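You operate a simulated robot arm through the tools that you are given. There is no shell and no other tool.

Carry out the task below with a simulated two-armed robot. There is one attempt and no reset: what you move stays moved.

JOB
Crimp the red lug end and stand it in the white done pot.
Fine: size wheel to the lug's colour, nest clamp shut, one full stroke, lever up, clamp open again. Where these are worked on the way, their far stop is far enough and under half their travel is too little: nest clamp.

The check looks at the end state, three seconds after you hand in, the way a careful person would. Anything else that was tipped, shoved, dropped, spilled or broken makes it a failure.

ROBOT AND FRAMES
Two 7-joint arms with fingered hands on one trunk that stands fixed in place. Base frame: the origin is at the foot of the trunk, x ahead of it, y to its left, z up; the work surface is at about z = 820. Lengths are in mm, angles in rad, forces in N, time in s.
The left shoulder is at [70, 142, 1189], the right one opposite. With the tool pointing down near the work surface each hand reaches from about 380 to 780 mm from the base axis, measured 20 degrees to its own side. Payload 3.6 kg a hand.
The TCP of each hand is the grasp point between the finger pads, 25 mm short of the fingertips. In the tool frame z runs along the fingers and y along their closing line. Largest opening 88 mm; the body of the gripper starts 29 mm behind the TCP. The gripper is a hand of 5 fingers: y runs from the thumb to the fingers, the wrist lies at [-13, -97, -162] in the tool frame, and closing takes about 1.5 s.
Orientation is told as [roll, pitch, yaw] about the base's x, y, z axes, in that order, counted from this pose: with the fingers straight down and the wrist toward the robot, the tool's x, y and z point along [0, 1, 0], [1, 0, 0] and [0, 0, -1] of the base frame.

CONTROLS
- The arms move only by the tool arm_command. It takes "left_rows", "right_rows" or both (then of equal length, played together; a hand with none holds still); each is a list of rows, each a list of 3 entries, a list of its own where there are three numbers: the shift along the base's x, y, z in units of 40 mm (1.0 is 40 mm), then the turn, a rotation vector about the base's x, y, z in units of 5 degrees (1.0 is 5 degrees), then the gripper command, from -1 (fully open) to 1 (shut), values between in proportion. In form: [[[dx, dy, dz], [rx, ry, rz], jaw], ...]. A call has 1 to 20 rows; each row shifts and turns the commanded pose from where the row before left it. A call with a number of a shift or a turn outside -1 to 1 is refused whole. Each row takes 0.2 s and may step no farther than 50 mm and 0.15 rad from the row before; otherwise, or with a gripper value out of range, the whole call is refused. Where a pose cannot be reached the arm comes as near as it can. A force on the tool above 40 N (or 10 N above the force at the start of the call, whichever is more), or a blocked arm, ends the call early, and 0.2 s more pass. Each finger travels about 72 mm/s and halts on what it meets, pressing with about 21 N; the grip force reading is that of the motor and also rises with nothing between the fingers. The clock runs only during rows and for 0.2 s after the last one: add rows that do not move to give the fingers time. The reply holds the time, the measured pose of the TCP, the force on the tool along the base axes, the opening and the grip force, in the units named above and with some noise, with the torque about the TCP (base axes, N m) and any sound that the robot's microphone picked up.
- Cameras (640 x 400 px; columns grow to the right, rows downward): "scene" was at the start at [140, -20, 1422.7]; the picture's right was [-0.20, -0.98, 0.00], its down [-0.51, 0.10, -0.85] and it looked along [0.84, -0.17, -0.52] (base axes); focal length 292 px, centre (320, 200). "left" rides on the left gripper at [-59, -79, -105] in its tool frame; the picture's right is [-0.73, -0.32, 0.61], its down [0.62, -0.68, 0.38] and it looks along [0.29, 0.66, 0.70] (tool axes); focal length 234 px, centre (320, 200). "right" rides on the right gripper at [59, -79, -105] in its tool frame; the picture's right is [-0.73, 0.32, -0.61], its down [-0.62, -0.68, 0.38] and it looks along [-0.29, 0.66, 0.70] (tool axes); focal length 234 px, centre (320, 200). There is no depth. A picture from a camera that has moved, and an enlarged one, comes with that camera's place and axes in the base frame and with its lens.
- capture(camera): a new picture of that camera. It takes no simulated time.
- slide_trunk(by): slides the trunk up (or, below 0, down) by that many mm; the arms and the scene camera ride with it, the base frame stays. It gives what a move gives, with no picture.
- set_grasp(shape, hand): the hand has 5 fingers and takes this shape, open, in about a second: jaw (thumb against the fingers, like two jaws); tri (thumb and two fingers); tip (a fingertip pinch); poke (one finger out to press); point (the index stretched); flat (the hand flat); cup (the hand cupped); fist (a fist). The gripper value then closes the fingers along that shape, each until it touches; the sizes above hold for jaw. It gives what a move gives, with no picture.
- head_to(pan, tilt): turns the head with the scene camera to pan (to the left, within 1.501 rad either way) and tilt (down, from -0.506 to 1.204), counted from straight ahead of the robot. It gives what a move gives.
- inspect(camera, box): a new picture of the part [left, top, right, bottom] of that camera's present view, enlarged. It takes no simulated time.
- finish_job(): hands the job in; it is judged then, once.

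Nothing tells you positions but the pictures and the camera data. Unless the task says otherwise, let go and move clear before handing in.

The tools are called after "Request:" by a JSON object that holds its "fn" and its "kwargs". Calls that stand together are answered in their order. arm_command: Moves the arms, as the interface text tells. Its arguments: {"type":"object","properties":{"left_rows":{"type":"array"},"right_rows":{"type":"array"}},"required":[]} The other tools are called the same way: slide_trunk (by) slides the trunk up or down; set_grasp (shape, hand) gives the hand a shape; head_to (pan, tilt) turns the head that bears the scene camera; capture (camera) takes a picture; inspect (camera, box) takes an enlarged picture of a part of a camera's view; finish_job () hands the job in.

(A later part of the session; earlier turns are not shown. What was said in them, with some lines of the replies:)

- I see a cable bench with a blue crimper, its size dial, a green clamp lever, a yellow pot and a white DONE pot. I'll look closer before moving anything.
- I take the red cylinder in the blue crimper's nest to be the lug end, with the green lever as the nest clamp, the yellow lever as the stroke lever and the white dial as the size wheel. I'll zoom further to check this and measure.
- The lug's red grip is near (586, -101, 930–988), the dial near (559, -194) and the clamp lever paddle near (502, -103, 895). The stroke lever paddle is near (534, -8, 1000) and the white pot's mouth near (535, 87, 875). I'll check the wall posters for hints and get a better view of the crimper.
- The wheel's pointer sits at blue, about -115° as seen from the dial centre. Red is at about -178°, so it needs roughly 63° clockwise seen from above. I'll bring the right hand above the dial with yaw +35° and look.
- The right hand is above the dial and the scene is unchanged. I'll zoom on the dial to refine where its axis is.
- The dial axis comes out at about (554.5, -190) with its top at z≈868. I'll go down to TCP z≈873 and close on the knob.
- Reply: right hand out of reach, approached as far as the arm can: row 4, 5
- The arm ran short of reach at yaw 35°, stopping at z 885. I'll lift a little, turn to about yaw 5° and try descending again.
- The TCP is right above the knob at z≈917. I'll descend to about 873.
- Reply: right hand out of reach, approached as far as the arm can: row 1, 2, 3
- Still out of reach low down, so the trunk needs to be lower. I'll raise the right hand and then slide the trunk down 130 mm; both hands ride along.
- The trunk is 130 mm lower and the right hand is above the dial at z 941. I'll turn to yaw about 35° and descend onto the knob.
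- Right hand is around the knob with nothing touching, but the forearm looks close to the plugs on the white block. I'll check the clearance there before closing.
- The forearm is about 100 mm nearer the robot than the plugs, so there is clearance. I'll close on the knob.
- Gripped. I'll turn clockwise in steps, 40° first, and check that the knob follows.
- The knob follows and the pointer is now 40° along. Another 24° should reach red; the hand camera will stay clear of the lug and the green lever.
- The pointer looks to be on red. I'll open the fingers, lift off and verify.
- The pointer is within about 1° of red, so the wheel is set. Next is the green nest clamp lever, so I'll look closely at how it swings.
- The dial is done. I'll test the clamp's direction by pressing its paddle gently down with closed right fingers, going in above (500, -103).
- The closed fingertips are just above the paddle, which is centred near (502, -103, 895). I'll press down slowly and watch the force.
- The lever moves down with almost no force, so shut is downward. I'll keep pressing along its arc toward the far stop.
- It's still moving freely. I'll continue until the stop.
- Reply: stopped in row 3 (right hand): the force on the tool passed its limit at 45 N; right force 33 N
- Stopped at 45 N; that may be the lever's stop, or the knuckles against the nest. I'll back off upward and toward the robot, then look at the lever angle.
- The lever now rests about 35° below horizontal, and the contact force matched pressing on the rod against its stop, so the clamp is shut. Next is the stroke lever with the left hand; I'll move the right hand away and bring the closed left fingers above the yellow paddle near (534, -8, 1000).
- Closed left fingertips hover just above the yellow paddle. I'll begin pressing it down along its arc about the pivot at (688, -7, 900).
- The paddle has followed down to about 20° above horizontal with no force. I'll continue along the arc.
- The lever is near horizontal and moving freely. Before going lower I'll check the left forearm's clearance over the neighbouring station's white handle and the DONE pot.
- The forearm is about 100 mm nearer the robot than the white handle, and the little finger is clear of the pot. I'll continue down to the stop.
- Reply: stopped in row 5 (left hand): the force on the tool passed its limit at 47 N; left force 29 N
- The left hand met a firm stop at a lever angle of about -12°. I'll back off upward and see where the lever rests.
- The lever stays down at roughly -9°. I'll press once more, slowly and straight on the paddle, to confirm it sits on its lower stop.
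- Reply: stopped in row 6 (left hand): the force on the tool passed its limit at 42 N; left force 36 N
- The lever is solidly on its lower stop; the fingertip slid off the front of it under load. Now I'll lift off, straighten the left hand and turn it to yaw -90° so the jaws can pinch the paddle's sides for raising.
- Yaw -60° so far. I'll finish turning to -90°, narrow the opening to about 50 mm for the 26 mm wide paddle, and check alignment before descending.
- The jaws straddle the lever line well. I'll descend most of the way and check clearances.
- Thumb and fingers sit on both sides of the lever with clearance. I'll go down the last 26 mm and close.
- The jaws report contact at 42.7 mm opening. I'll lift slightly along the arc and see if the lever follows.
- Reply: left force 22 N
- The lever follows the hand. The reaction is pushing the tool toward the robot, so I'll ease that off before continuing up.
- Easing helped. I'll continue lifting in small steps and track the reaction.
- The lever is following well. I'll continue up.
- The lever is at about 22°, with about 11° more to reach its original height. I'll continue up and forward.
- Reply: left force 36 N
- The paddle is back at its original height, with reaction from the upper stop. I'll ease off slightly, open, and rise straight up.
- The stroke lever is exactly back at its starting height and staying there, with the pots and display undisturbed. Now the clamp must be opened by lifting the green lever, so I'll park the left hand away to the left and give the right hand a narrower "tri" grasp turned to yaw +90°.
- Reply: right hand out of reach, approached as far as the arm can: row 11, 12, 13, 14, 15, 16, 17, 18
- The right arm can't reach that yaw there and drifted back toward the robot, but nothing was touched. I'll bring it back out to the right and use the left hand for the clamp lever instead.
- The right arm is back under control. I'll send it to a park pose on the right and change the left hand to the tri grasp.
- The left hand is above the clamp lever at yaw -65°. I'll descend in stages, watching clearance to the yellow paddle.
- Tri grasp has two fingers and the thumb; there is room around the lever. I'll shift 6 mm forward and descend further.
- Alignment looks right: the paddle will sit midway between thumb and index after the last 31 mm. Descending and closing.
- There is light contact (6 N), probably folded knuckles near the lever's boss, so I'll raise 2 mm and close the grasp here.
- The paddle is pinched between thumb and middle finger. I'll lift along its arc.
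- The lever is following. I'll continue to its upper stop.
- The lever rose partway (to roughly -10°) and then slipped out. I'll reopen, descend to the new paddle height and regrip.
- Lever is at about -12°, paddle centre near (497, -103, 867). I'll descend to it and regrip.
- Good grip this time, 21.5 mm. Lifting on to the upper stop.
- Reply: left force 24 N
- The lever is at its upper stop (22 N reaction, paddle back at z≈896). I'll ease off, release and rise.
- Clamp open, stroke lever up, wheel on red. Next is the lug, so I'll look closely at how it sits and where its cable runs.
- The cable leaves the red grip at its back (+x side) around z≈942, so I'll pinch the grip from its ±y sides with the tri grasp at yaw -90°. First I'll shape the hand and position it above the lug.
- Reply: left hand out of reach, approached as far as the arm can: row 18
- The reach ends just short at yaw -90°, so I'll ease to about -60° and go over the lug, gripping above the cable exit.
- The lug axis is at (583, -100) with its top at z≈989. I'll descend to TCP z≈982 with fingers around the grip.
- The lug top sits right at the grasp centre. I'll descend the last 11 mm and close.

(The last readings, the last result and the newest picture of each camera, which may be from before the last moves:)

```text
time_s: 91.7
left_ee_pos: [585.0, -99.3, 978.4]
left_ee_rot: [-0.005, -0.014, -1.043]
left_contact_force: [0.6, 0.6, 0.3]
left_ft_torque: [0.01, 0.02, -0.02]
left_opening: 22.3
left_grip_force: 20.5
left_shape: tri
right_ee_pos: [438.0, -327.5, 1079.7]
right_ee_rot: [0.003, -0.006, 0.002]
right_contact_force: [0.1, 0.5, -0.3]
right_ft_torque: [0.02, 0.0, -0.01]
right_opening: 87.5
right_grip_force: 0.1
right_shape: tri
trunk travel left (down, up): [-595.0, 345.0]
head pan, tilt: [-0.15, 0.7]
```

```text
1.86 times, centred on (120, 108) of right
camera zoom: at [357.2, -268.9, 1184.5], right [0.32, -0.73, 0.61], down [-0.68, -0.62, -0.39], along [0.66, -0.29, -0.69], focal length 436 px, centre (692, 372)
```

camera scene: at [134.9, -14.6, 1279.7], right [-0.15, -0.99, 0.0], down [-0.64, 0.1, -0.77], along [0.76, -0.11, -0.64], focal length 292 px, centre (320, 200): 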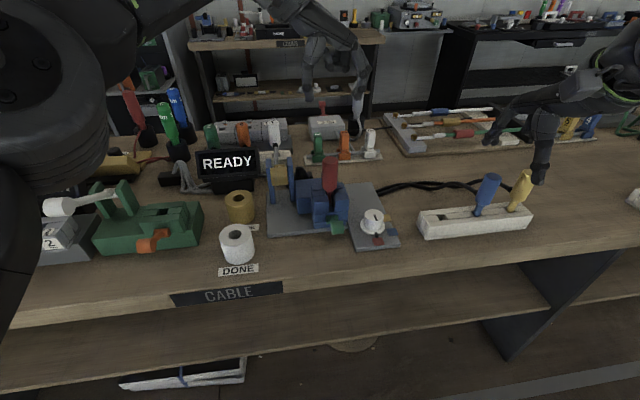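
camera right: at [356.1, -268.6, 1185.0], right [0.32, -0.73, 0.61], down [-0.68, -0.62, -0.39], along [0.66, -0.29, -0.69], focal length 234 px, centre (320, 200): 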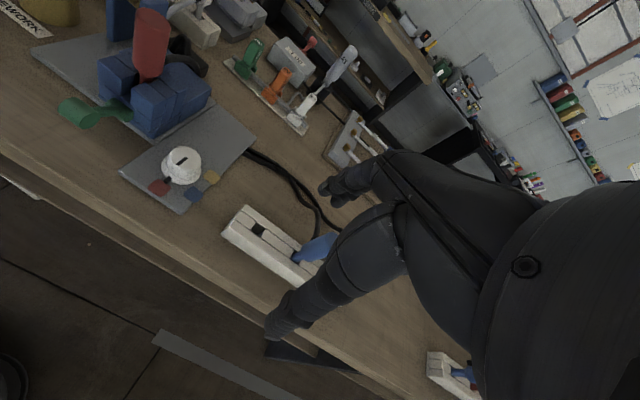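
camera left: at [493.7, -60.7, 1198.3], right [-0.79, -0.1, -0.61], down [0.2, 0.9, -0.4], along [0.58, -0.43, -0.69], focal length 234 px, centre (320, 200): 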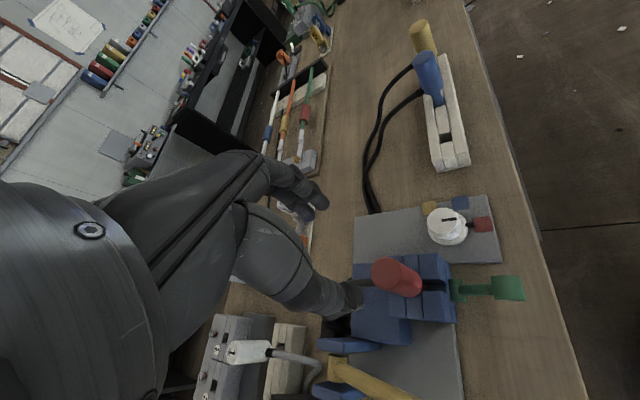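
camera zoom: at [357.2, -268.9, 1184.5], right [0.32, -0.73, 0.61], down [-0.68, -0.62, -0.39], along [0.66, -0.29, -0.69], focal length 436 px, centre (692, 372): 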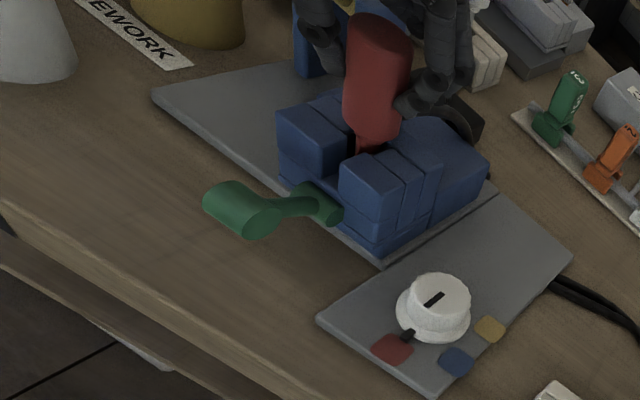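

The lug's grip is held. I'll lift slowly, watching for snagging.

Request:
{"fn": "arm_command", "kwargs": {"left_rows": [[[0, 0, 0.2], [0, 0, 0], 1], [[0, 0, 0.3], [0, 0, 0], 1], [[0, 0, 0.4], [0, 0, 0], 1], [[0, 0, 0.4], [0, 0, 0], 1], [[0, 0, 0], [0, 0, 0], 1]]}}

Request:
{"fn": "inspect", "kwargs": {"camera": "scene", "box": [245, 90, 405, 240]}}

Request:
{"fn": "inspect", "kwargs": {"camera": "right", "box": [0, 0, 240, 215]}}

```text
time_s: 92.9
left_ee_pos: [583.9, -100.5, 1031.2]
left_ee_rot: [-0.006, -0.015, -1.044]
left_contact_force: [-1.5, -0.3, -0.8]
left_ft_torque: [-0.02, 0.01, -0.03]
left_opening: 22.1
left_grip_force: 21.2
left_shape: tri
right_ee_pos: [437.5, -327.6, 1080.1]
right_ee_rot: [0.003, -0.006, 0.003]
right_contact_force: [-0.6, 0.0, -0.5]
right_ft_torque: [-0.01, -0.04, -0.02]
right_opening: 87.6
right_grip_force: 0.1
right_shape: tri
trunk travel left (down, up): [-595.0, 345.0]
head pan, tilt: [-0.15, 0.7]
```

```text
2.67 times, centred on (325, 165) of scene
camera zoom: at [136.3, -14.8, 1279.5], right [-0.15, -0.99, 0.0], down [-0.64, 0.1, -0.76], along [0.76, -0.11, -0.64], focal length 778 px, centre (307, 293)
```

zoom: 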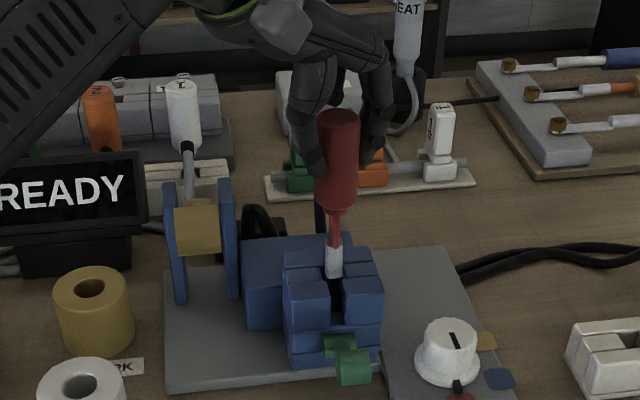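

```text
1.86 times, centred on (120, 108) of right
camera zoom: at [357.3, -268.8, 1184.5], right [0.32, -0.73, 0.61], down [-0.68, -0.62, -0.39], along [0.66, -0.29, -0.69], focal length 436 px, centre (692, 372)
```

zoom: 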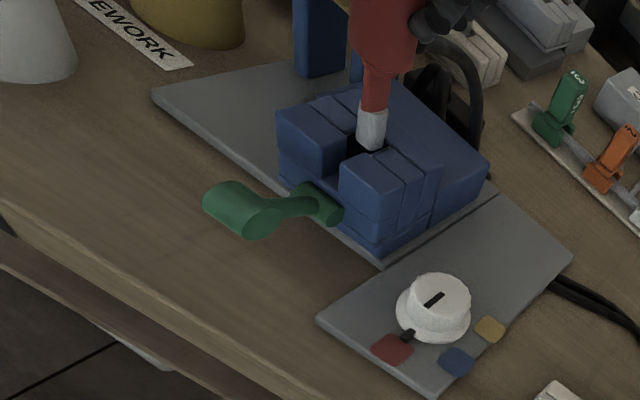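

The silver lug end is coming out cleanly and the cable follows. I'll lift further.

Request:
{"fn": "arm_command", "kwargs": {"left_rows": [[[0, 0, 0.5], [0, 0, 0], 1], [[0, 0, 0.5], [0, 0, 0], 1], [[0, 0, 0.5], [0, 0, 0], 1], [[0, 0, 0.5], [0, 0, 0], 1], [[0, 0, 0.5], [0, 0, 0], 1], [[0, 0, 0.5], [0, 0, 0], 1], [[0, 0, 0], [0, 0, 0], 1]]}}

Request:
{"fn": "capture", "kwargs": {"camera": "scene"}}

Request:
{"fn": "capture", "kwargs": {"camera": "right"}}

Request:
{"fn": "inspect", "kwargs": {"camera": "scene", "box": [225, 40, 405, 240]}}

```text
time_s: 94.5
left_ee_pos: [582.9, -101.4, 1150.4]
left_ee_rot: [-0.006, -0.014, -1.044]
left_contact_force: [0.1, 0.0, -0.8]
left_ft_torque: [0.01, 0.01, 0.0]
left_opening: 22.1
left_grip_force: 21.2
left_shape: tri
right_ee_pos: [437.5, -327.0, 1081.2]
right_ee_rot: [0.005, -0.008, 0.002]
right_contact_force: [0.3, -0.6, 0.3]
right_ft_torque: [-0.01, -0.02, -0.04]
right_opening: 87.6
right_grip_force: 0.1
right_shape: tri
trunk travel left (down, up): [-595.0, 345.0]
head pan, tilt: [-0.15, 0.7]
```

```text
taken
camera scene: at [136.5, -14.7, 1279.5], right [-0.15, -0.99, 0.0], down [-0.64, 0.1, -0.76], along [0.76, -0.11, -0.64], focal length 292 px, centre (320, 200)
```

scene: 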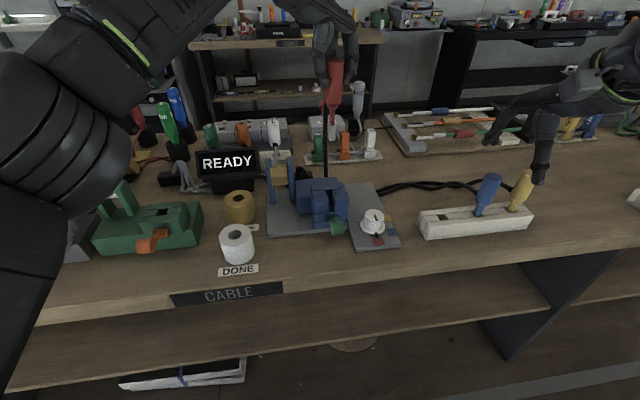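

```text
taken
camera right: at [357.6, -268.7, 1184.4], right [0.32, -0.73, 0.61], down [-0.68, -0.62, -0.39], along [0.66, -0.29, -0.69], focal length 234 px, centre (320, 200)
```

right: 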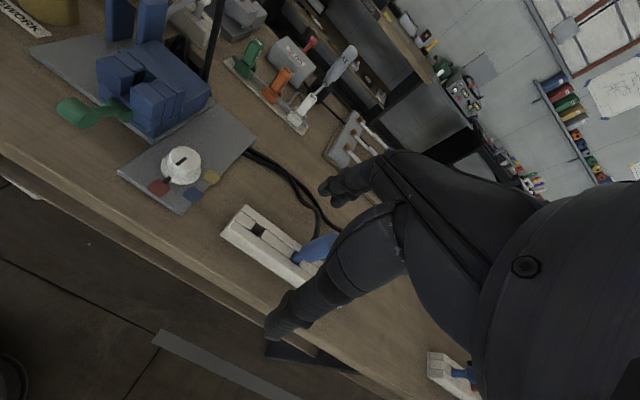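

```text
2.00 times, centred on (315, 140) of scene
camera zoom: at [136.5, -14.7, 1279.5], right [-0.15, -0.99, 0.0], down [-0.64, 0.1, -0.76], along [0.76, -0.11, -0.64], focal length 584 px, centre (330, 320)
```

zoom: 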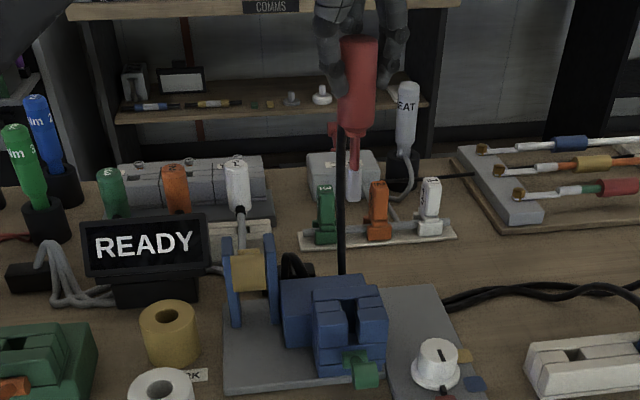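

The lug is free, with its tip about 100 mm below the TCP and the cable hanging behind it. I'll carry it over the stroke lever to above the white pot, near (535, 87).

Request:
{"fn": "arm_command", "kwargs": {"left_rows": [[[0, 0.3, 0.2], [0, 0, 0], 1], [[-0.1, 0.5, 0.1], [0, 0, 0], 1], [[-0.15, 0.6, 0], [0, 0, 0], 1], [[-0.2, 0.6, 0], [0, 0, 0], 1], [[-0.2, 0.6, 0], [0, 0, 0], 1], [[-0.2, 0.6, 0], [0, 0, 0], 1], [[-0.2, 0.6, 0], [0, 0, 0], 1], [[-0.15, 0.5, 0], [0, 0, 0], 1], [[0, 0.4, 0], [0, 0, 0], 1], [[0, 0, 0], [0, 0, 0], 1], [[0, 0, 0], [0, 0, 0], 1]]}}

Request:
{"fn": "capture", "kwargs": {"camera": "scene"}}

Request:
{"fn": "capture", "kwargs": {"camera": "left"}}

Request:
{"fn": "inspect", "kwargs": {"camera": "scene", "box": [185, 60, 345, 270]}}

Request:
{"fn": "capture", "kwargs": {"camera": "right"}}

```text
time_s: 96.9
left_ee_pos: [534.3, 88.1, 1160.6]
left_ee_rot: [-0.008, -0.014, -1.043]
left_contact_force: [0.0, 0.2, -1.4]
left_ft_torque: [0.02, 0.0, -0.02]
left_opening: 22.2
left_grip_force: 20.9
left_shape: tri
right_ee_pos: [437.5, -327.2, 1080.2]
right_ee_rot: [0.004, -0.007, 0.001]
right_contact_force: [0.7, -0.2, 0.0]
right_ft_torque: [-0.02, 0.02, -0.03]
right_opening: 87.6
right_grip_force: 0.1
right_shape: tri
trunk travel left (down, up): [-595.0, 345.0]
head pan, tilt: [-0.15, 0.7]
```

```text
taken
camera scene: at [136.0, -14.6, 1279.6], right [-0.15, -0.99, 0.0], down [-0.64, 0.1, -0.76], along [0.76, -0.11, -0.64], focal length 292 px, centre (320, 200)
```

scene: 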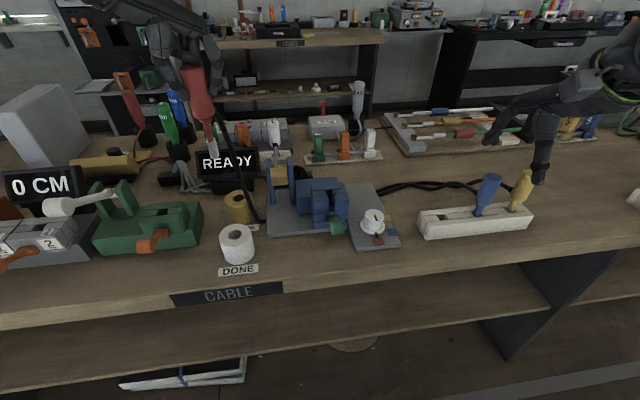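

```text
taken
camera left: at [443.4, 129.2, 1265.8], right [-0.79, -0.1, -0.61], down [0.2, 0.9, -0.4], along [0.58, -0.43, -0.69], focal length 234 px, centre (320, 200)
```

left: 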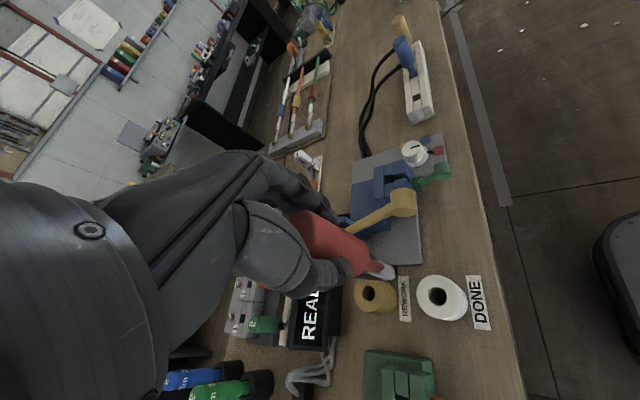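

```text
1.90 times, centred on (265, 165) of scene
camera zoom: at [136.0, -14.6, 1279.6], right [-0.15, -0.99, 0.0], down [-0.64, 0.1, -0.76], along [0.76, -0.11, -0.64], focal length 556 px, centre (425, 267)
```

zoom: 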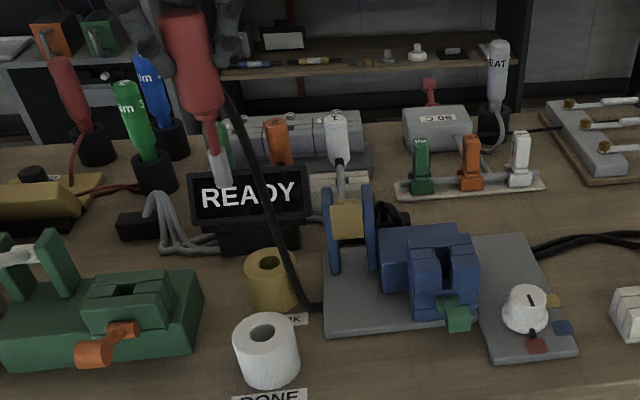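

```text
taken
camera right: at [357.1, -268.7, 1184.6], right [0.32, -0.73, 0.61], down [-0.68, -0.62, -0.39], along [0.66, -0.29, -0.69], focal length 234 px, centre (320, 200)
```

right: 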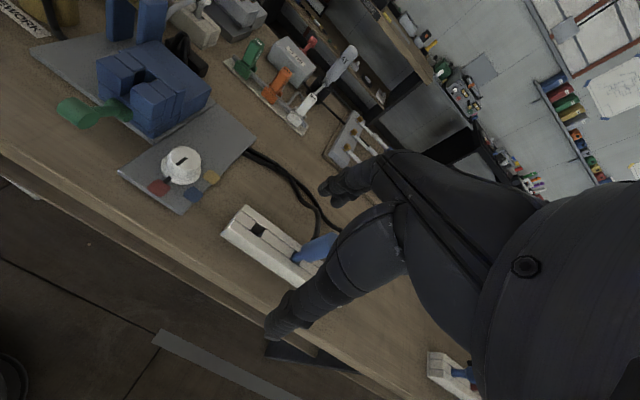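

The lug hangs over the pots, with its black cable trailing down beside the rework pot. I'll look closely at where the cable runs before lowering.

Request:
{"fn": "inspect", "kwargs": {"camera": "scene", "box": [215, 150, 345, 270]}}

Request:
{"fn": "inspect", "kwargs": {"camera": "left", "box": [280, 150, 480, 340]}}

Request:
{"fn": "inspect", "kwargs": {"camera": "scene", "box": [155, 30, 275, 170]}}

Request:
{"fn": "inspect", "kwargs": {"camera": "right", "box": [0, 0, 240, 150]}}

```text
3.33 times, centred on (280, 210) of scene
camera zoom: at [136.0, -14.6, 1279.6], right [-0.15, -0.99, 0.0], down [-0.64, 0.1, -0.76], along [0.76, -0.11, -0.64], focal length 973 px, centre (453, 167)
```

zoom: 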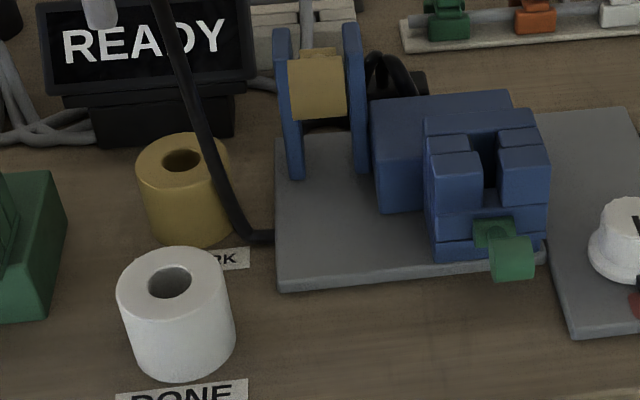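

```text
2.11 times, centred on (380, 245) of left
camera zoom: at [443.4, 129.2, 1265.8], right [-0.79, -0.1, -0.61], down [0.2, 0.9, -0.4], along [0.58, -0.43, -0.69], focal length 493 px, centre (194, 105)
```

zoom: 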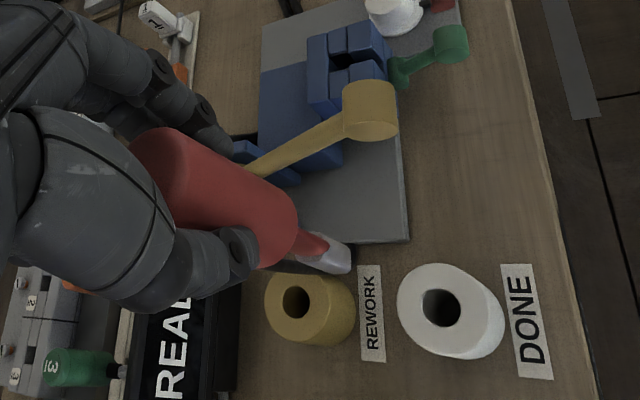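

```text
2.86 times, centred on (215, 100) of scene
camera zoom: at [136.0, -14.6, 1279.6], right [-0.15, -0.99, 0.0], down [-0.64, 0.1, -0.76], along [0.76, -0.11, -0.64], focal length 834 px, centre (620, 486)
```

zoom: 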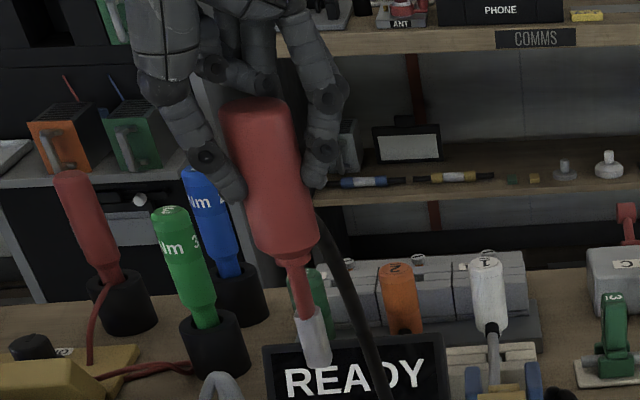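

```text
2.67 times, centred on (120, 75) of right
camera zoom: at [357.1, -268.7, 1184.6], right [0.32, -0.73, 0.61], down [-0.68, -0.62, -0.39], along [0.66, -0.29, -0.69], focal length 624 px, centre (853, 533)
```

zoom: 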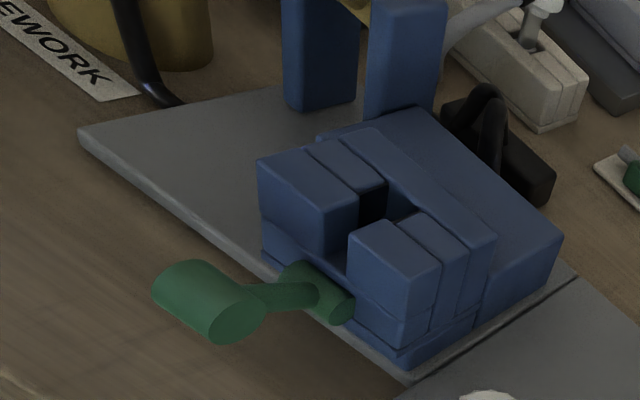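

The cable just lies on the table between pot and crimper. I'll lower until the lug tip is a little above the pot mouth and then compare alignment directly.

Request:
{"fn": "arm_command", "kwargs": {"left_rows": [[[0, 0, -0.6], [0, 0, 0], 1], [[0, 0, -0.8], [0, 0, 0], 1], [[0, 0, -0.8], [0, 0, 0], 1], [[0, 0, -0.8], [0, 0, 0], 1], [[0, 0, -0.6], [0, 0, 0], 1], [[0, 0, -0.3], [0, 0, 0], 1], [[0, 0, 0], [0, 0, 0], 1]]}}

Request:
{"fn": "inspect", "kwargs": {"camera": "scene", "box": [185, 140, 295, 270]}}

Request:
{"fn": "inspect", "kwargs": {"camera": "left", "box": [260, 170, 480, 370]}}

Request:
{"fn": "capture", "kwargs": {"camera": "scene"}}

```text
time_s: 98.5
left_ee_pos: [535.3, 87.9, 1004.0]
left_ee_rot: [-0.004, -0.014, -1.044]
left_contact_force: [0.3, -0.5, -1.5]
left_ft_torque: [0.0, -0.01, -0.01]
left_opening: 21.9
left_grip_force: 21.4
left_shape: tri
right_ee_pos: [437.1, -327.9, 1080.3]
right_ee_rot: [0.004, -0.007, 0.001]
right_contact_force: [0.0, 0.8, 0.0]
right_ft_torque: [0.03, 0.04, 0.0]
right_opening: 87.7
right_grip_force: 0.0
right_shape: tri
trunk travel left (down, up): [-595.0, 345.0]
head pan, tilt: [-0.15, 0.7]
```

```text
3.08 times, centred on (240, 205) of scene
camera zoom: at [136.0, -14.8, 1279.6], right [-0.15, -0.99, 0.0], down [-0.64, 0.1, -0.76], along [0.76, -0.11, -0.64], focal length 898 px, centre (566, 185)
```

zoom: 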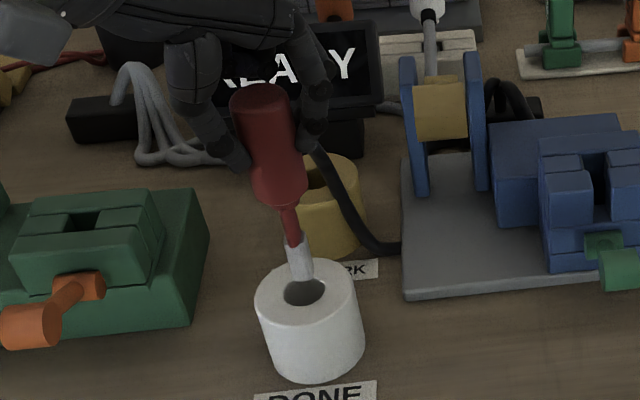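

```text
2.00 times, centred on (370, 270) of left
camera zoom: at [443.5, 128.5, 1108.9], right [-0.79, -0.1, -0.61], down [0.2, 0.9, -0.4], along [0.58, -0.43, -0.69], focal length 468 px, centre (220, 60)
```

zoom: 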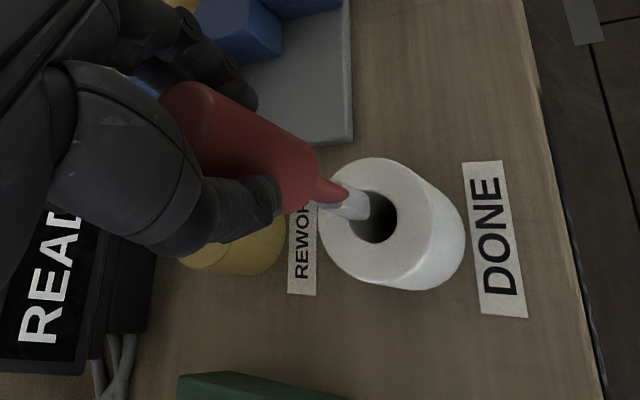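

```text
taken
camera scene: at [136.0, -14.8, 1279.6], right [-0.15, -0.99, 0.0], down [-0.64, 0.1, -0.76], along [0.76, -0.11, -0.64], focal length 292 px, centre (320, 200)
```

scene: 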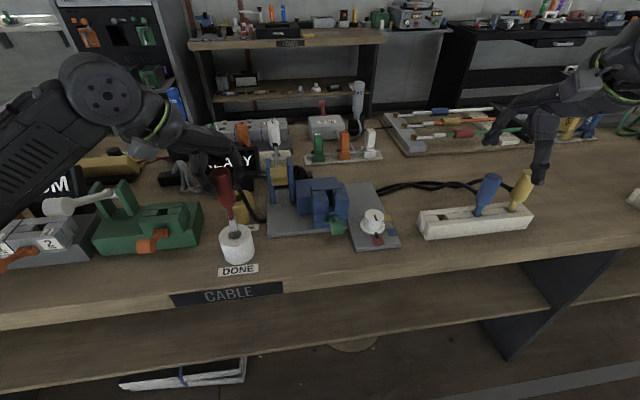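

Tip and hole line up within about 2 mm in both views. I'll lower the lug into the pot slowly, watching the force.

Request:
{"fn": "arm_command", "kwargs": {"left_rows": [[[0, 0.02, -0.25], [0, 0, 0], 1], [[0, 0, -0.25], [0, 0, 0], 1], [[0, 0, -0.25], [0, 0, 0], 1], [[0, 0, -0.2], [0, 0, 0], 1], [[0, 0, 0], [0, 0, 0], 1]]}}

Request:
{"fn": "inspect", "kwargs": {"camera": "scene", "box": [185, 140, 295, 270]}}

Request:
{"fn": "inspect", "kwargs": {"camera": "left", "box": [260, 170, 480, 370]}}

```text
time_s: 99.7
left_ee_pos: [533.6, 86.8, 966.7]
left_ee_rot: [-0.004, -0.014, -1.045]
left_contact_force: [0.1, -0.8, -1.2]
left_ft_torque: [-0.04, 0.0, 0.03]
left_opening: 22.1
left_grip_force: 20.6
left_shape: tri
right_ee_pos: [437.3, -326.2, 1080.4]
right_ee_rot: [0.003, -0.008, 0.001]
right_contact_force: [0.1, 0.1, -0.4]
right_ft_torque: [0.02, 0.01, 0.02]
right_opening: 87.8
right_grip_force: 0.1
right_shape: tri
trunk travel left (down, up): [-595.0, 345.0]
head pan, tilt: [-0.15, 0.7]
```

```text
3.08 times, centred on (240, 205) of scene
camera zoom: at [136.0, -14.8, 1279.6], right [-0.15, -0.99, 0.0], down [-0.64, 0.1, -0.76], along [0.76, -0.11, -0.64], focal length 898 px, centre (566, 185)
```

zoom: 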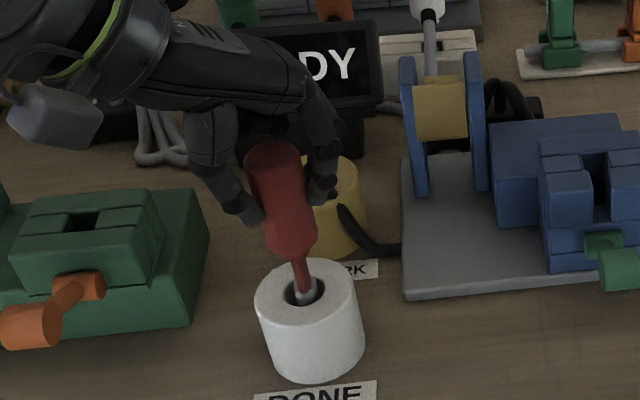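

```text
2.00 times, centred on (370, 270) of left
camera zoom: at [442.3, 129.6, 1071.5], right [-0.79, -0.1, -0.61], down [0.2, 0.9, -0.4], along [0.58, -0.43, -0.69], focal length 468 px, centre (220, 60)
```

zoom: 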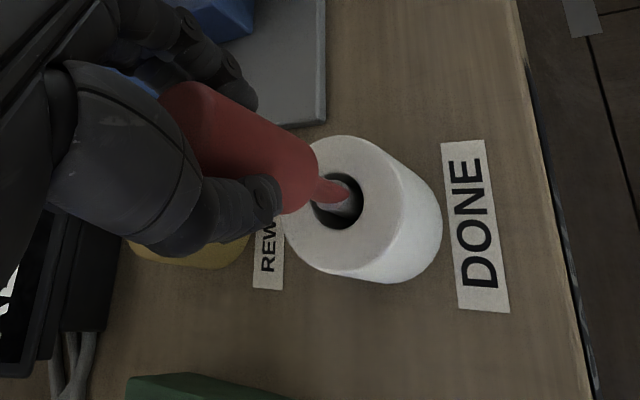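

The lug is in the hole without touching. Lowering the rest in small steps.

Request:
{"fn": "arm_command", "kwargs": {"left_rows": [[[0.03, 0.02, -0.15], [0, 0, 0], 1], [[0, 0, -0.15], [0, 0, 0], 1], [[0, 0, -0.15], [0, 0, 0], 1], [[0, 0, -0.1], [0, 0, 0], 1], [[0, 0, 0], [0, 0, 0], 1]]}}

Request:
{"fn": "inspect", "kwargs": {"camera": "scene", "box": [185, 140, 295, 270]}}

Request:
{"fn": "inspect", "kwargs": {"camera": "left", "box": [260, 170, 480, 370]}}

```text
time_s: 100.9
left_ee_pos: [534.6, 88.6, 945.7]
left_ee_rot: [-0.004, -0.013, -1.048]
left_contact_force: [0.3, -0.1, -0.5]
left_ft_torque: [-0.03, -0.01, 0.0]
left_opening: 22.2
left_grip_force: 21.2
left_shape: tri
right_ee_pos: [437.3, -327.9, 1079.4]
right_ee_rot: [0.003, -0.008, 0.001]
right_contact_force: [-0.3, -0.4, 0.5]
right_ft_torque: [-0.05, 0.02, -0.01]
right_opening: 87.7
right_grip_force: 0.0
right_shape: tri
trunk travel left (down, up): [-595.0, 345.0]
head pan, tilt: [-0.15, 0.7]
```

```text
3.08 times, centred on (240, 205) of scene
camera zoom: at [136.0, -14.8, 1279.6], right [-0.15, -0.99, 0.0], down [-0.64, 0.1, -0.76], along [0.76, -0.11, -0.64], focal length 898 px, centre (566, 185)
```

zoom: 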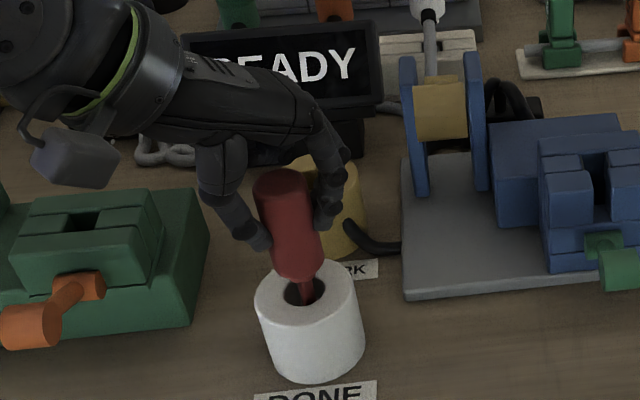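

```text
2.00 times, centred on (370, 270) of left
camera zoom: at [444.3, 130.0, 1050.3], right [-0.79, -0.09, -0.61], down [0.2, 0.9, -0.4], along [0.58, -0.43, -0.69], focal length 468 px, centre (220, 60)
```

zoom: 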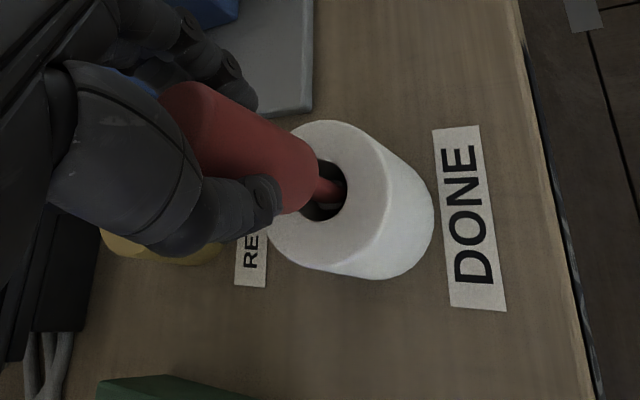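

Request:
{"fn": "arm_command", "kwargs": {"left_rows": [[[0, 0, -0.1], [0, 0, 0], 1], [[0, 0, -0.1], [0, 0, 0], 1], [[0, 0, -0.1], [0, 0, 0], 1], [[0, 0, 0], [0, 0, 0], 1]]}}

Request:
{"fn": "inspect", "kwargs": {"camera": "scene", "box": [185, 140, 295, 270]}}

Request:
{"fn": "inspect", "kwargs": {"camera": "left", "box": [260, 170, 480, 370]}}

```text
time_s: 101.9
left_ee_pos: [532.8, 89.2, 938.1]
left_ee_rot: [-0.001, -0.02, -1.044]
left_contact_force: [-0.6, 0.2, 30.6]
left_ft_torque: [-0.01, -0.04, -0.03]
left_opening: 24.2
left_grip_force: 21.5
left_shape: tri
right_ee_pos: [433.9, -327.7, 1082.6]
right_ee_rot: [0.002, -0.011, 0.002]
right_contact_force: [0.4, -0.7, 0.5]
right_ft_torque: [-0.01, 0.01, -0.02]
right_opening: 87.7
right_grip_force: 0.0
right_shape: tri
trunk travel left (down, up): [-595.0, 345.0]
head pan, tilt: [-0.15, 0.7]
```

```text
3.08 times, centred on (240, 205) of scene
camera zoom: at [131.3, -15.6, 1280.4], right [-0.15, -0.99, 0.0], down [-0.63, 0.1, -0.77], along [0.76, -0.11, -0.64], focal length 898 px, centre (566, 185)
```

zoom: 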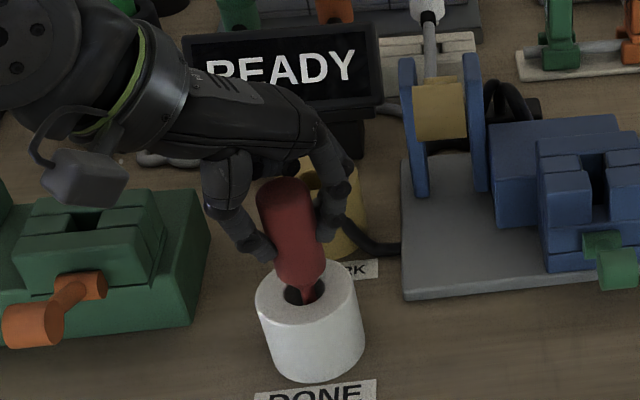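

```text
2.00 times, centred on (370, 270) of left
camera zoom: at [441.0, 129.3, 1042.0], right [-0.78, -0.1, -0.61], down [0.2, 0.9, -0.4], along [0.59, -0.43, -0.68], focal length 468 px, centre (220, 60)
```

zoom: 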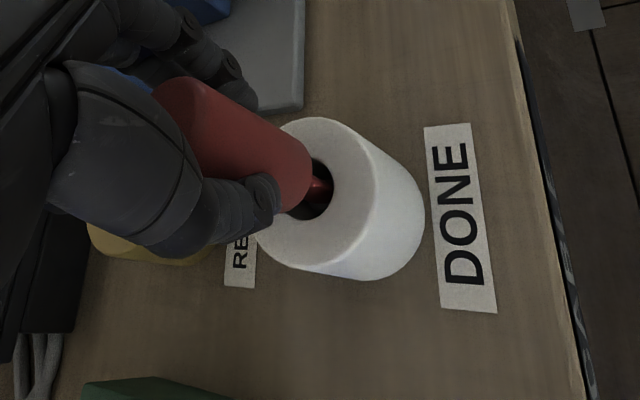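

The lug has bottomed in the pot (30 N). I'll ease off the pressure before releasing.

Request:
{"fn": "arm_command", "kwargs": {"left_rows": [[[0, 0, 0.1], [0, 0, 0], 1], [[0, 0, 0], [0, 0, 0], 1]]}}

```text
time_s: 102.5
left_ee_pos: [533.8, 88.6, 939.1]
left_ee_rot: [-0.004, -0.015, -1.043]
left_contact_force: [-0.2, -0.2, 18.1]
left_ft_torque: [-0.03, 0.0, -0.01]
left_opening: 24.3
left_grip_force: 20.9
left_shape: tri
right_ee_pos: [434.1, -326.7, 1081.3]
right_ee_rot: [0.003, -0.009, 0.001]
right_contact_force: [-0.3, 0.1, -0.6]
right_ft_torque: [-0.01, 0.01, -0.01]
right_opening: 87.8
right_grip_force: 0.1
right_shape: tri
trunk travel left (down, up): [-595.0, 345.0]
head pan, tilt: [-0.15, 0.7]
```

Request:
{"fn": "arm_command", "kwargs": {"left_rows": [[[0, 0, 0.1], [0, 0, 0], 1], [[0, 0, 0.03], [0, 0, 0], 1], [[0, 0, 0], [0, 0, 0], 1]]}}

Request:
{"fn": "inspect", "kwargs": {"camera": "scene", "box": [185, 140, 295, 270]}}

Request:
{"fn": "inspect", "kwargs": {"camera": "left", "box": [260, 170, 480, 370]}}

```text
time_s: 103.3
left_ee_pos: [537.0, 89.8, 942.8]
left_ee_rot: [-0.007, -0.013, -1.043]
left_contact_force: [0.2, 1.0, -1.1]
left_ft_torque: [-0.02, -0.02, 0.03]
left_opening: 23.5
left_grip_force: 20.7
left_shape: tri
right_ee_pos: [437.7, -326.5, 1080.1]
right_ee_rot: [0.003, -0.006, 0.002]
right_contact_force: [0.7, -0.3, 0.0]
right_ft_torque: [0.0, 0.01, -0.01]
right_opening: 87.7
right_grip_force: 0.1
right_shape: tri
trunk travel left (down, up): [-595.0, 345.0]
head pan, tilt: [-0.15, 0.7]
```

```text
3.08 times, centred on (240, 205) of scene
camera zoom: at [136.0, -14.8, 1279.5], right [-0.15, -0.99, 0.0], down [-0.64, 0.1, -0.76], along [0.76, -0.11, -0.64], focal length 898 px, centre (566, 185)
```

zoom: 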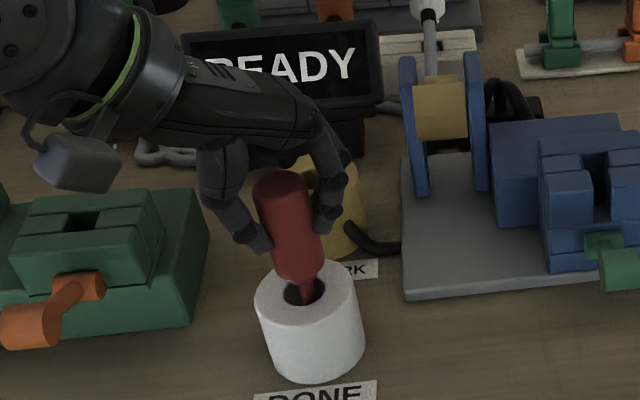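

```text
2.00 times, centred on (370, 270) of left
camera zoom: at [445.0, 130.2, 1047.2], right [-0.79, -0.09, -0.61], down [0.2, 0.9, -0.4], along [0.58, -0.43, -0.69], focal length 468 px, centre (220, 60)
```

zoom: 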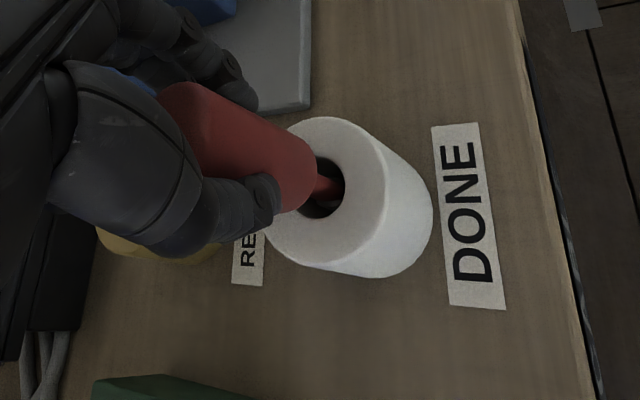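

Load is now off. I'll open slowly so the lug isn't nudged.

Request:
{"fn": "arm_command", "kwargs": {"left_rows": [[[0, 0, -0.04], [0, 0, 0], 0.6], [[0, 0, 0], [0, 0, 0], 0.5], [[0, 0, 0], [0, 0, 0], 0.42], [[0, 0, 0], [0, 0, 0], 0.34], [[0, 0, 0], [0, 0, 0], 0.2], [[0, 0, 0], [0, 0, 0], 0], [[0, 0, 0], [0, 0, 0], -0.3], [[0, 0, 0], [0, 0, 0], -0.3]]}}

Request:
{"fn": "inspect", "kwargs": {"camera": "scene", "box": [185, 140, 295, 270]}}

Request:
{"fn": "inspect", "kwargs": {"camera": "left", "box": [260, 170, 480, 370]}}

```text
time_s: 105.1
left_ee_pos: [535.8, 89.3, 941.5]
left_ee_rot: [-0.006, -0.015, -1.043]
left_contact_force: [0.3, 0.0, -0.8]
left_ft_torque: [-0.02, 0.0, 0.0]
left_opening: 56.7
left_grip_force: 0.0
left_shape: tri
right_ee_pos: [437.2, -327.8, 1079.9]
right_ee_rot: [0.005, -0.005, 0.002]
right_contact_force: [-0.4, 1.5, -0.4]
right_ft_torque: [-0.03, 0.02, 0.01]
right_opening: 87.7
right_grip_force: 0.0
right_shape: tri
trunk travel left (down, up): [-595.0, 345.0]
head pan, tilt: [-0.15, 0.7]
```

```text
3.08 times, centred on (240, 205) of scene
camera zoom: at [135.9, -14.8, 1279.6], right [-0.15, -0.99, 0.0], down [-0.64, 0.1, -0.76], along [0.76, -0.11, -0.64], focal length 898 px, centre (566, 185)
```

zoom: 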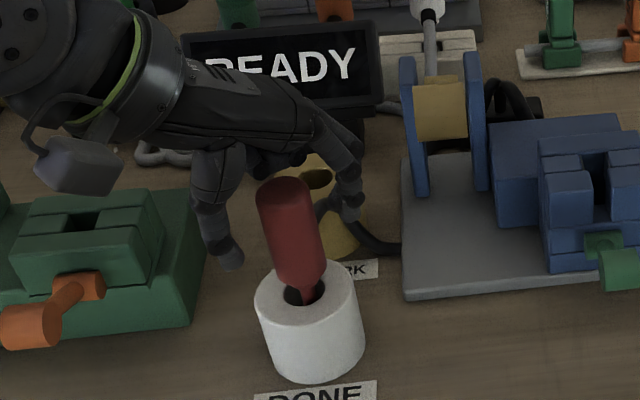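

```text
2.00 times, centred on (370, 270) of left
camera zoom: at [444.5, 130.2, 1046.0], right [-0.79, -0.1, -0.61], down [0.2, 0.9, -0.4], along [0.58, -0.43, -0.69], focal length 468 px, centre (220, 60)
```

zoom: 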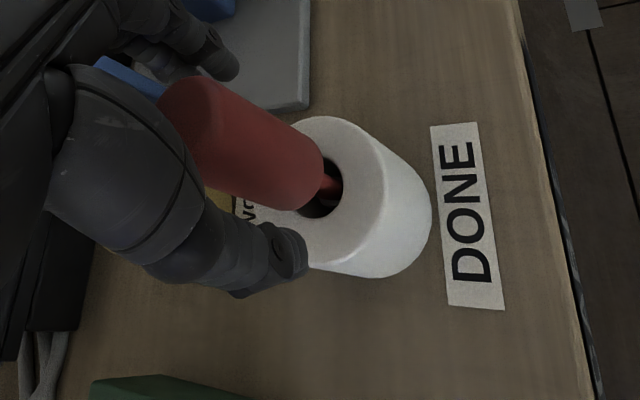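

The lug stands in the white pot. I'll rise straight up and clear.

Request:
{"fn": "arm_command", "kwargs": {"left_rows": [[[0, 0, 0.3], [0, 0, 0], -0.4], [[0, 0, 0.4], [0, 0, 0], -0.4], [[0, 0, 0.5], [0, 0, 0], -0.4], [[0, 0, 0.8], [0, 0, 0], -0.4], [[0, 0, 0.9], [0, 0, 0], -0.4], [[0, 0, 0.9], [0, 0, 0], -0.4], [[0, 0, 0.9], [0, 0, 0], -0.4], [[0, 0, 0], [0, 0, 0], -0.4]]}}

Request:
{"fn": "capture", "kwargs": {"camera": "scene"}}

Request:
{"fn": "inspect", "kwargs": {"camera": "scene", "box": [185, 140, 295, 270]}}

Request:
{"fn": "inspect", "kwargs": {"camera": "left", "box": [260, 170, 480, 370]}}

Request:
{"fn": "inspect", "kwargs": {"camera": "scene", "box": [250, 130, 410, 260]}}

```text
time_s: 106.9
left_ee_pos: [537.6, 88.6, 1130.4]
left_ee_rot: [-0.006, -0.013, -1.043]
left_contact_force: [0.2, 0.2, -0.7]
left_ft_torque: [-0.01, 0.0, -0.01]
left_opening: 61.3
left_grip_force: 0.0
left_shape: tri
right_ee_pos: [438.2, -327.7, 1080.4]
right_ee_rot: [0.005, -0.007, 0.004]
right_contact_force: [0.3, 0.2, -0.4]
right_ft_torque: [-0.04, -0.01, 0.03]
right_opening: 87.8
right_grip_force: 0.1
right_shape: tri
trunk travel left (down, up): [-595.0, 345.0]
head pan, tilt: [-0.15, 0.7]
```

```text
taken
camera scene: at [136.5, -14.4, 1279.5], right [-0.15, -0.99, 0.0], down [-0.64, 0.1, -0.76], along [0.76, -0.11, -0.64], focal length 292 px, centre (320, 200)
```

scene: 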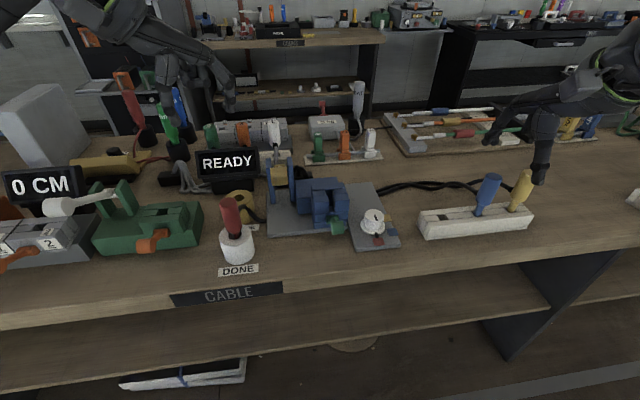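

```text
3.08 times, centred on (240, 205) of scene
camera zoom: at [136.5, -14.4, 1279.5], right [-0.15, -0.99, 0.0], down [-0.64, 0.1, -0.76], along [0.76, -0.11, -0.64], focal length 898 px, centre (566, 185)
```

zoom: 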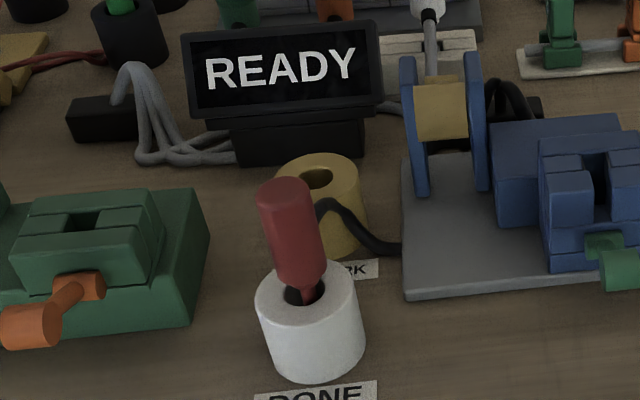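

```text
2.00 times, centred on (370, 270) of left
camera zoom: at [445.9, 130.1, 1234.9], right [-0.79, -0.1, -0.61], down [0.2, 0.9, -0.4], along [0.58, -0.43, -0.69], focal length 468 px, centre (220, 60)
```

zoom: 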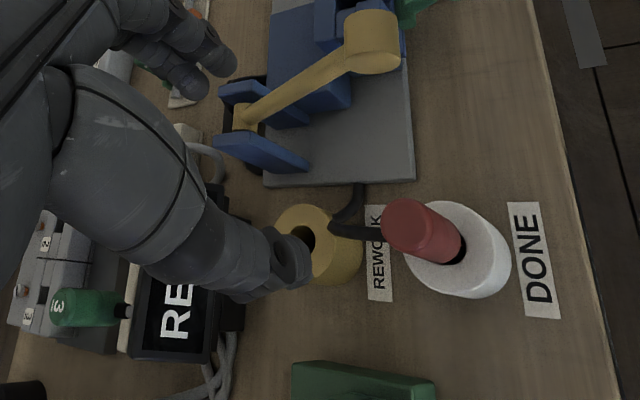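

```text
3.08 times, centred on (330, 195) of scene
camera zoom: at [136.5, -14.4, 1279.5], right [-0.15, -0.99, 0.0], down [-0.64, 0.1, -0.76], along [0.76, -0.11, -0.64], focal length 898 px, centre (289, 215)
```

zoom: 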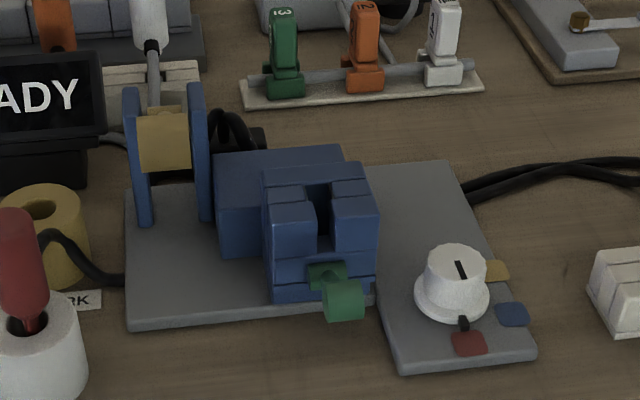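

Everything checks out: the lug stands in the white pot, wheel on red, stroke lever up, clamp open, and nothing else disturbed. I'll back the left hand away and hand in.

Request:
{"fn": "arm_command", "kwargs": {"left_rows": [[[-0.4, 0.2, 0.5], [0, 0, 0], -0.4], [[-0.6, 0.2, 0.3], [0, 0, 0], -0.4], [[-0.6, 0.2, 0], [0, 0, 0], -0.4], [[0, 0, 0], [0, 0, 0], -0.4], [[0, 0, 0], [0, 0, 0], -0.4]]}}

Request:
{"fn": "capture", "kwargs": {"camera": "scene"}}

Request:
{"fn": "inspect", "kwargs": {"camera": "scene", "box": [185, 140, 295, 270]}}

```text
time_s: 108.1
left_ee_pos: [472.0, 112.4, 1161.0]
left_ee_rot: [-0.005, -0.014, -1.043]
left_contact_force: [-0.1, -0.1, 0.1]
left_ft_torque: [-0.04, -0.01, -0.04]
left_opening: 61.5
left_grip_force: 0.0
left_shape: tri
right_ee_pos: [438.0, -327.7, 1080.9]
right_ee_rot: [0.003, -0.006, 0.001]
right_contact_force: [0.3, 0.1, 0.5]
right_ft_torque: [-0.01, -0.01, 0.0]
right_opening: 87.7
right_grip_force: 0.1
right_shape: tri
trunk travel left (down, up): [-595.0, 345.0]
head pan, tilt: [-0.15, 0.7]
```

```text
taken
camera scene: at [135.8, -14.6, 1279.6], right [-0.15, -0.99, 0.0], down [-0.64, 0.1, -0.76], along [0.76, -0.11, -0.64], focal length 292 px, centre (320, 200)
```

scene: 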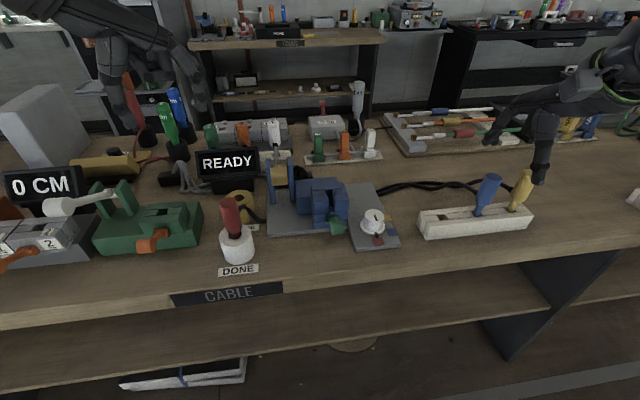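

```text
3.08 times, centred on (240, 205) of scene
camera zoom: at [135.8, -14.6, 1279.6], right [-0.15, -0.99, 0.0], down [-0.64, 0.1, -0.76], along [0.76, -0.11, -0.64], focal length 898 px, centre (566, 185)
```

zoom: 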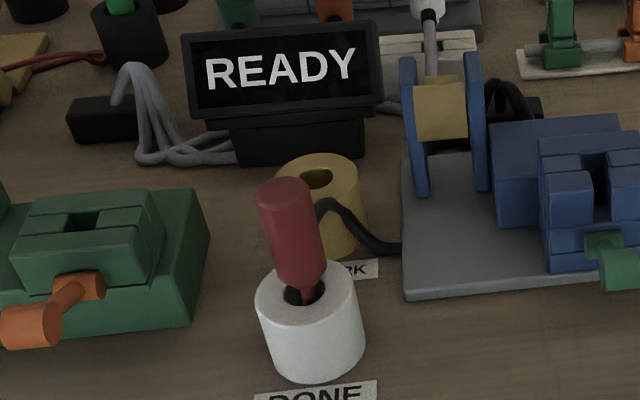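

The red lug stands steadily in the white DONE pot, the crimper is back in its rest state, and both hands are clear. Handing in.

Request:
{"fn": "finish_job", "kwargs": {}}

```text
The job is handed in.
```

The red lug end is standing in the white DONE pot, and I've handed the job in. I couldn't see the crimp itself, because the lug's metal end is now inside the pot.

- **Size wheel:** turned from blue to red. The pointer measured within about 1° of the red mark.
- **Nest clamp:** pressed down to its far stop before the stroke, then lifted back to its open position. It slipped out of the fingers once on the way up, partway open, so I regripped it and took it to its upper stop.
- **Crimp stroke:** one stroke down to a hard stop, and I pressed again at the bottom to confirm it was there. I then raised the lever back to its starting height. The nearby display read READY throughout, so it gave no confirmation of the crimp.
- **Lug:** the metal end was lowered until it touched the bottom of the pot, then released. It leans slightly, with the red grip above the rim.

In the last pictures nothing else looked moved or tipped. The lug's black cable runs on the table between the REWORK pot and the crimper.
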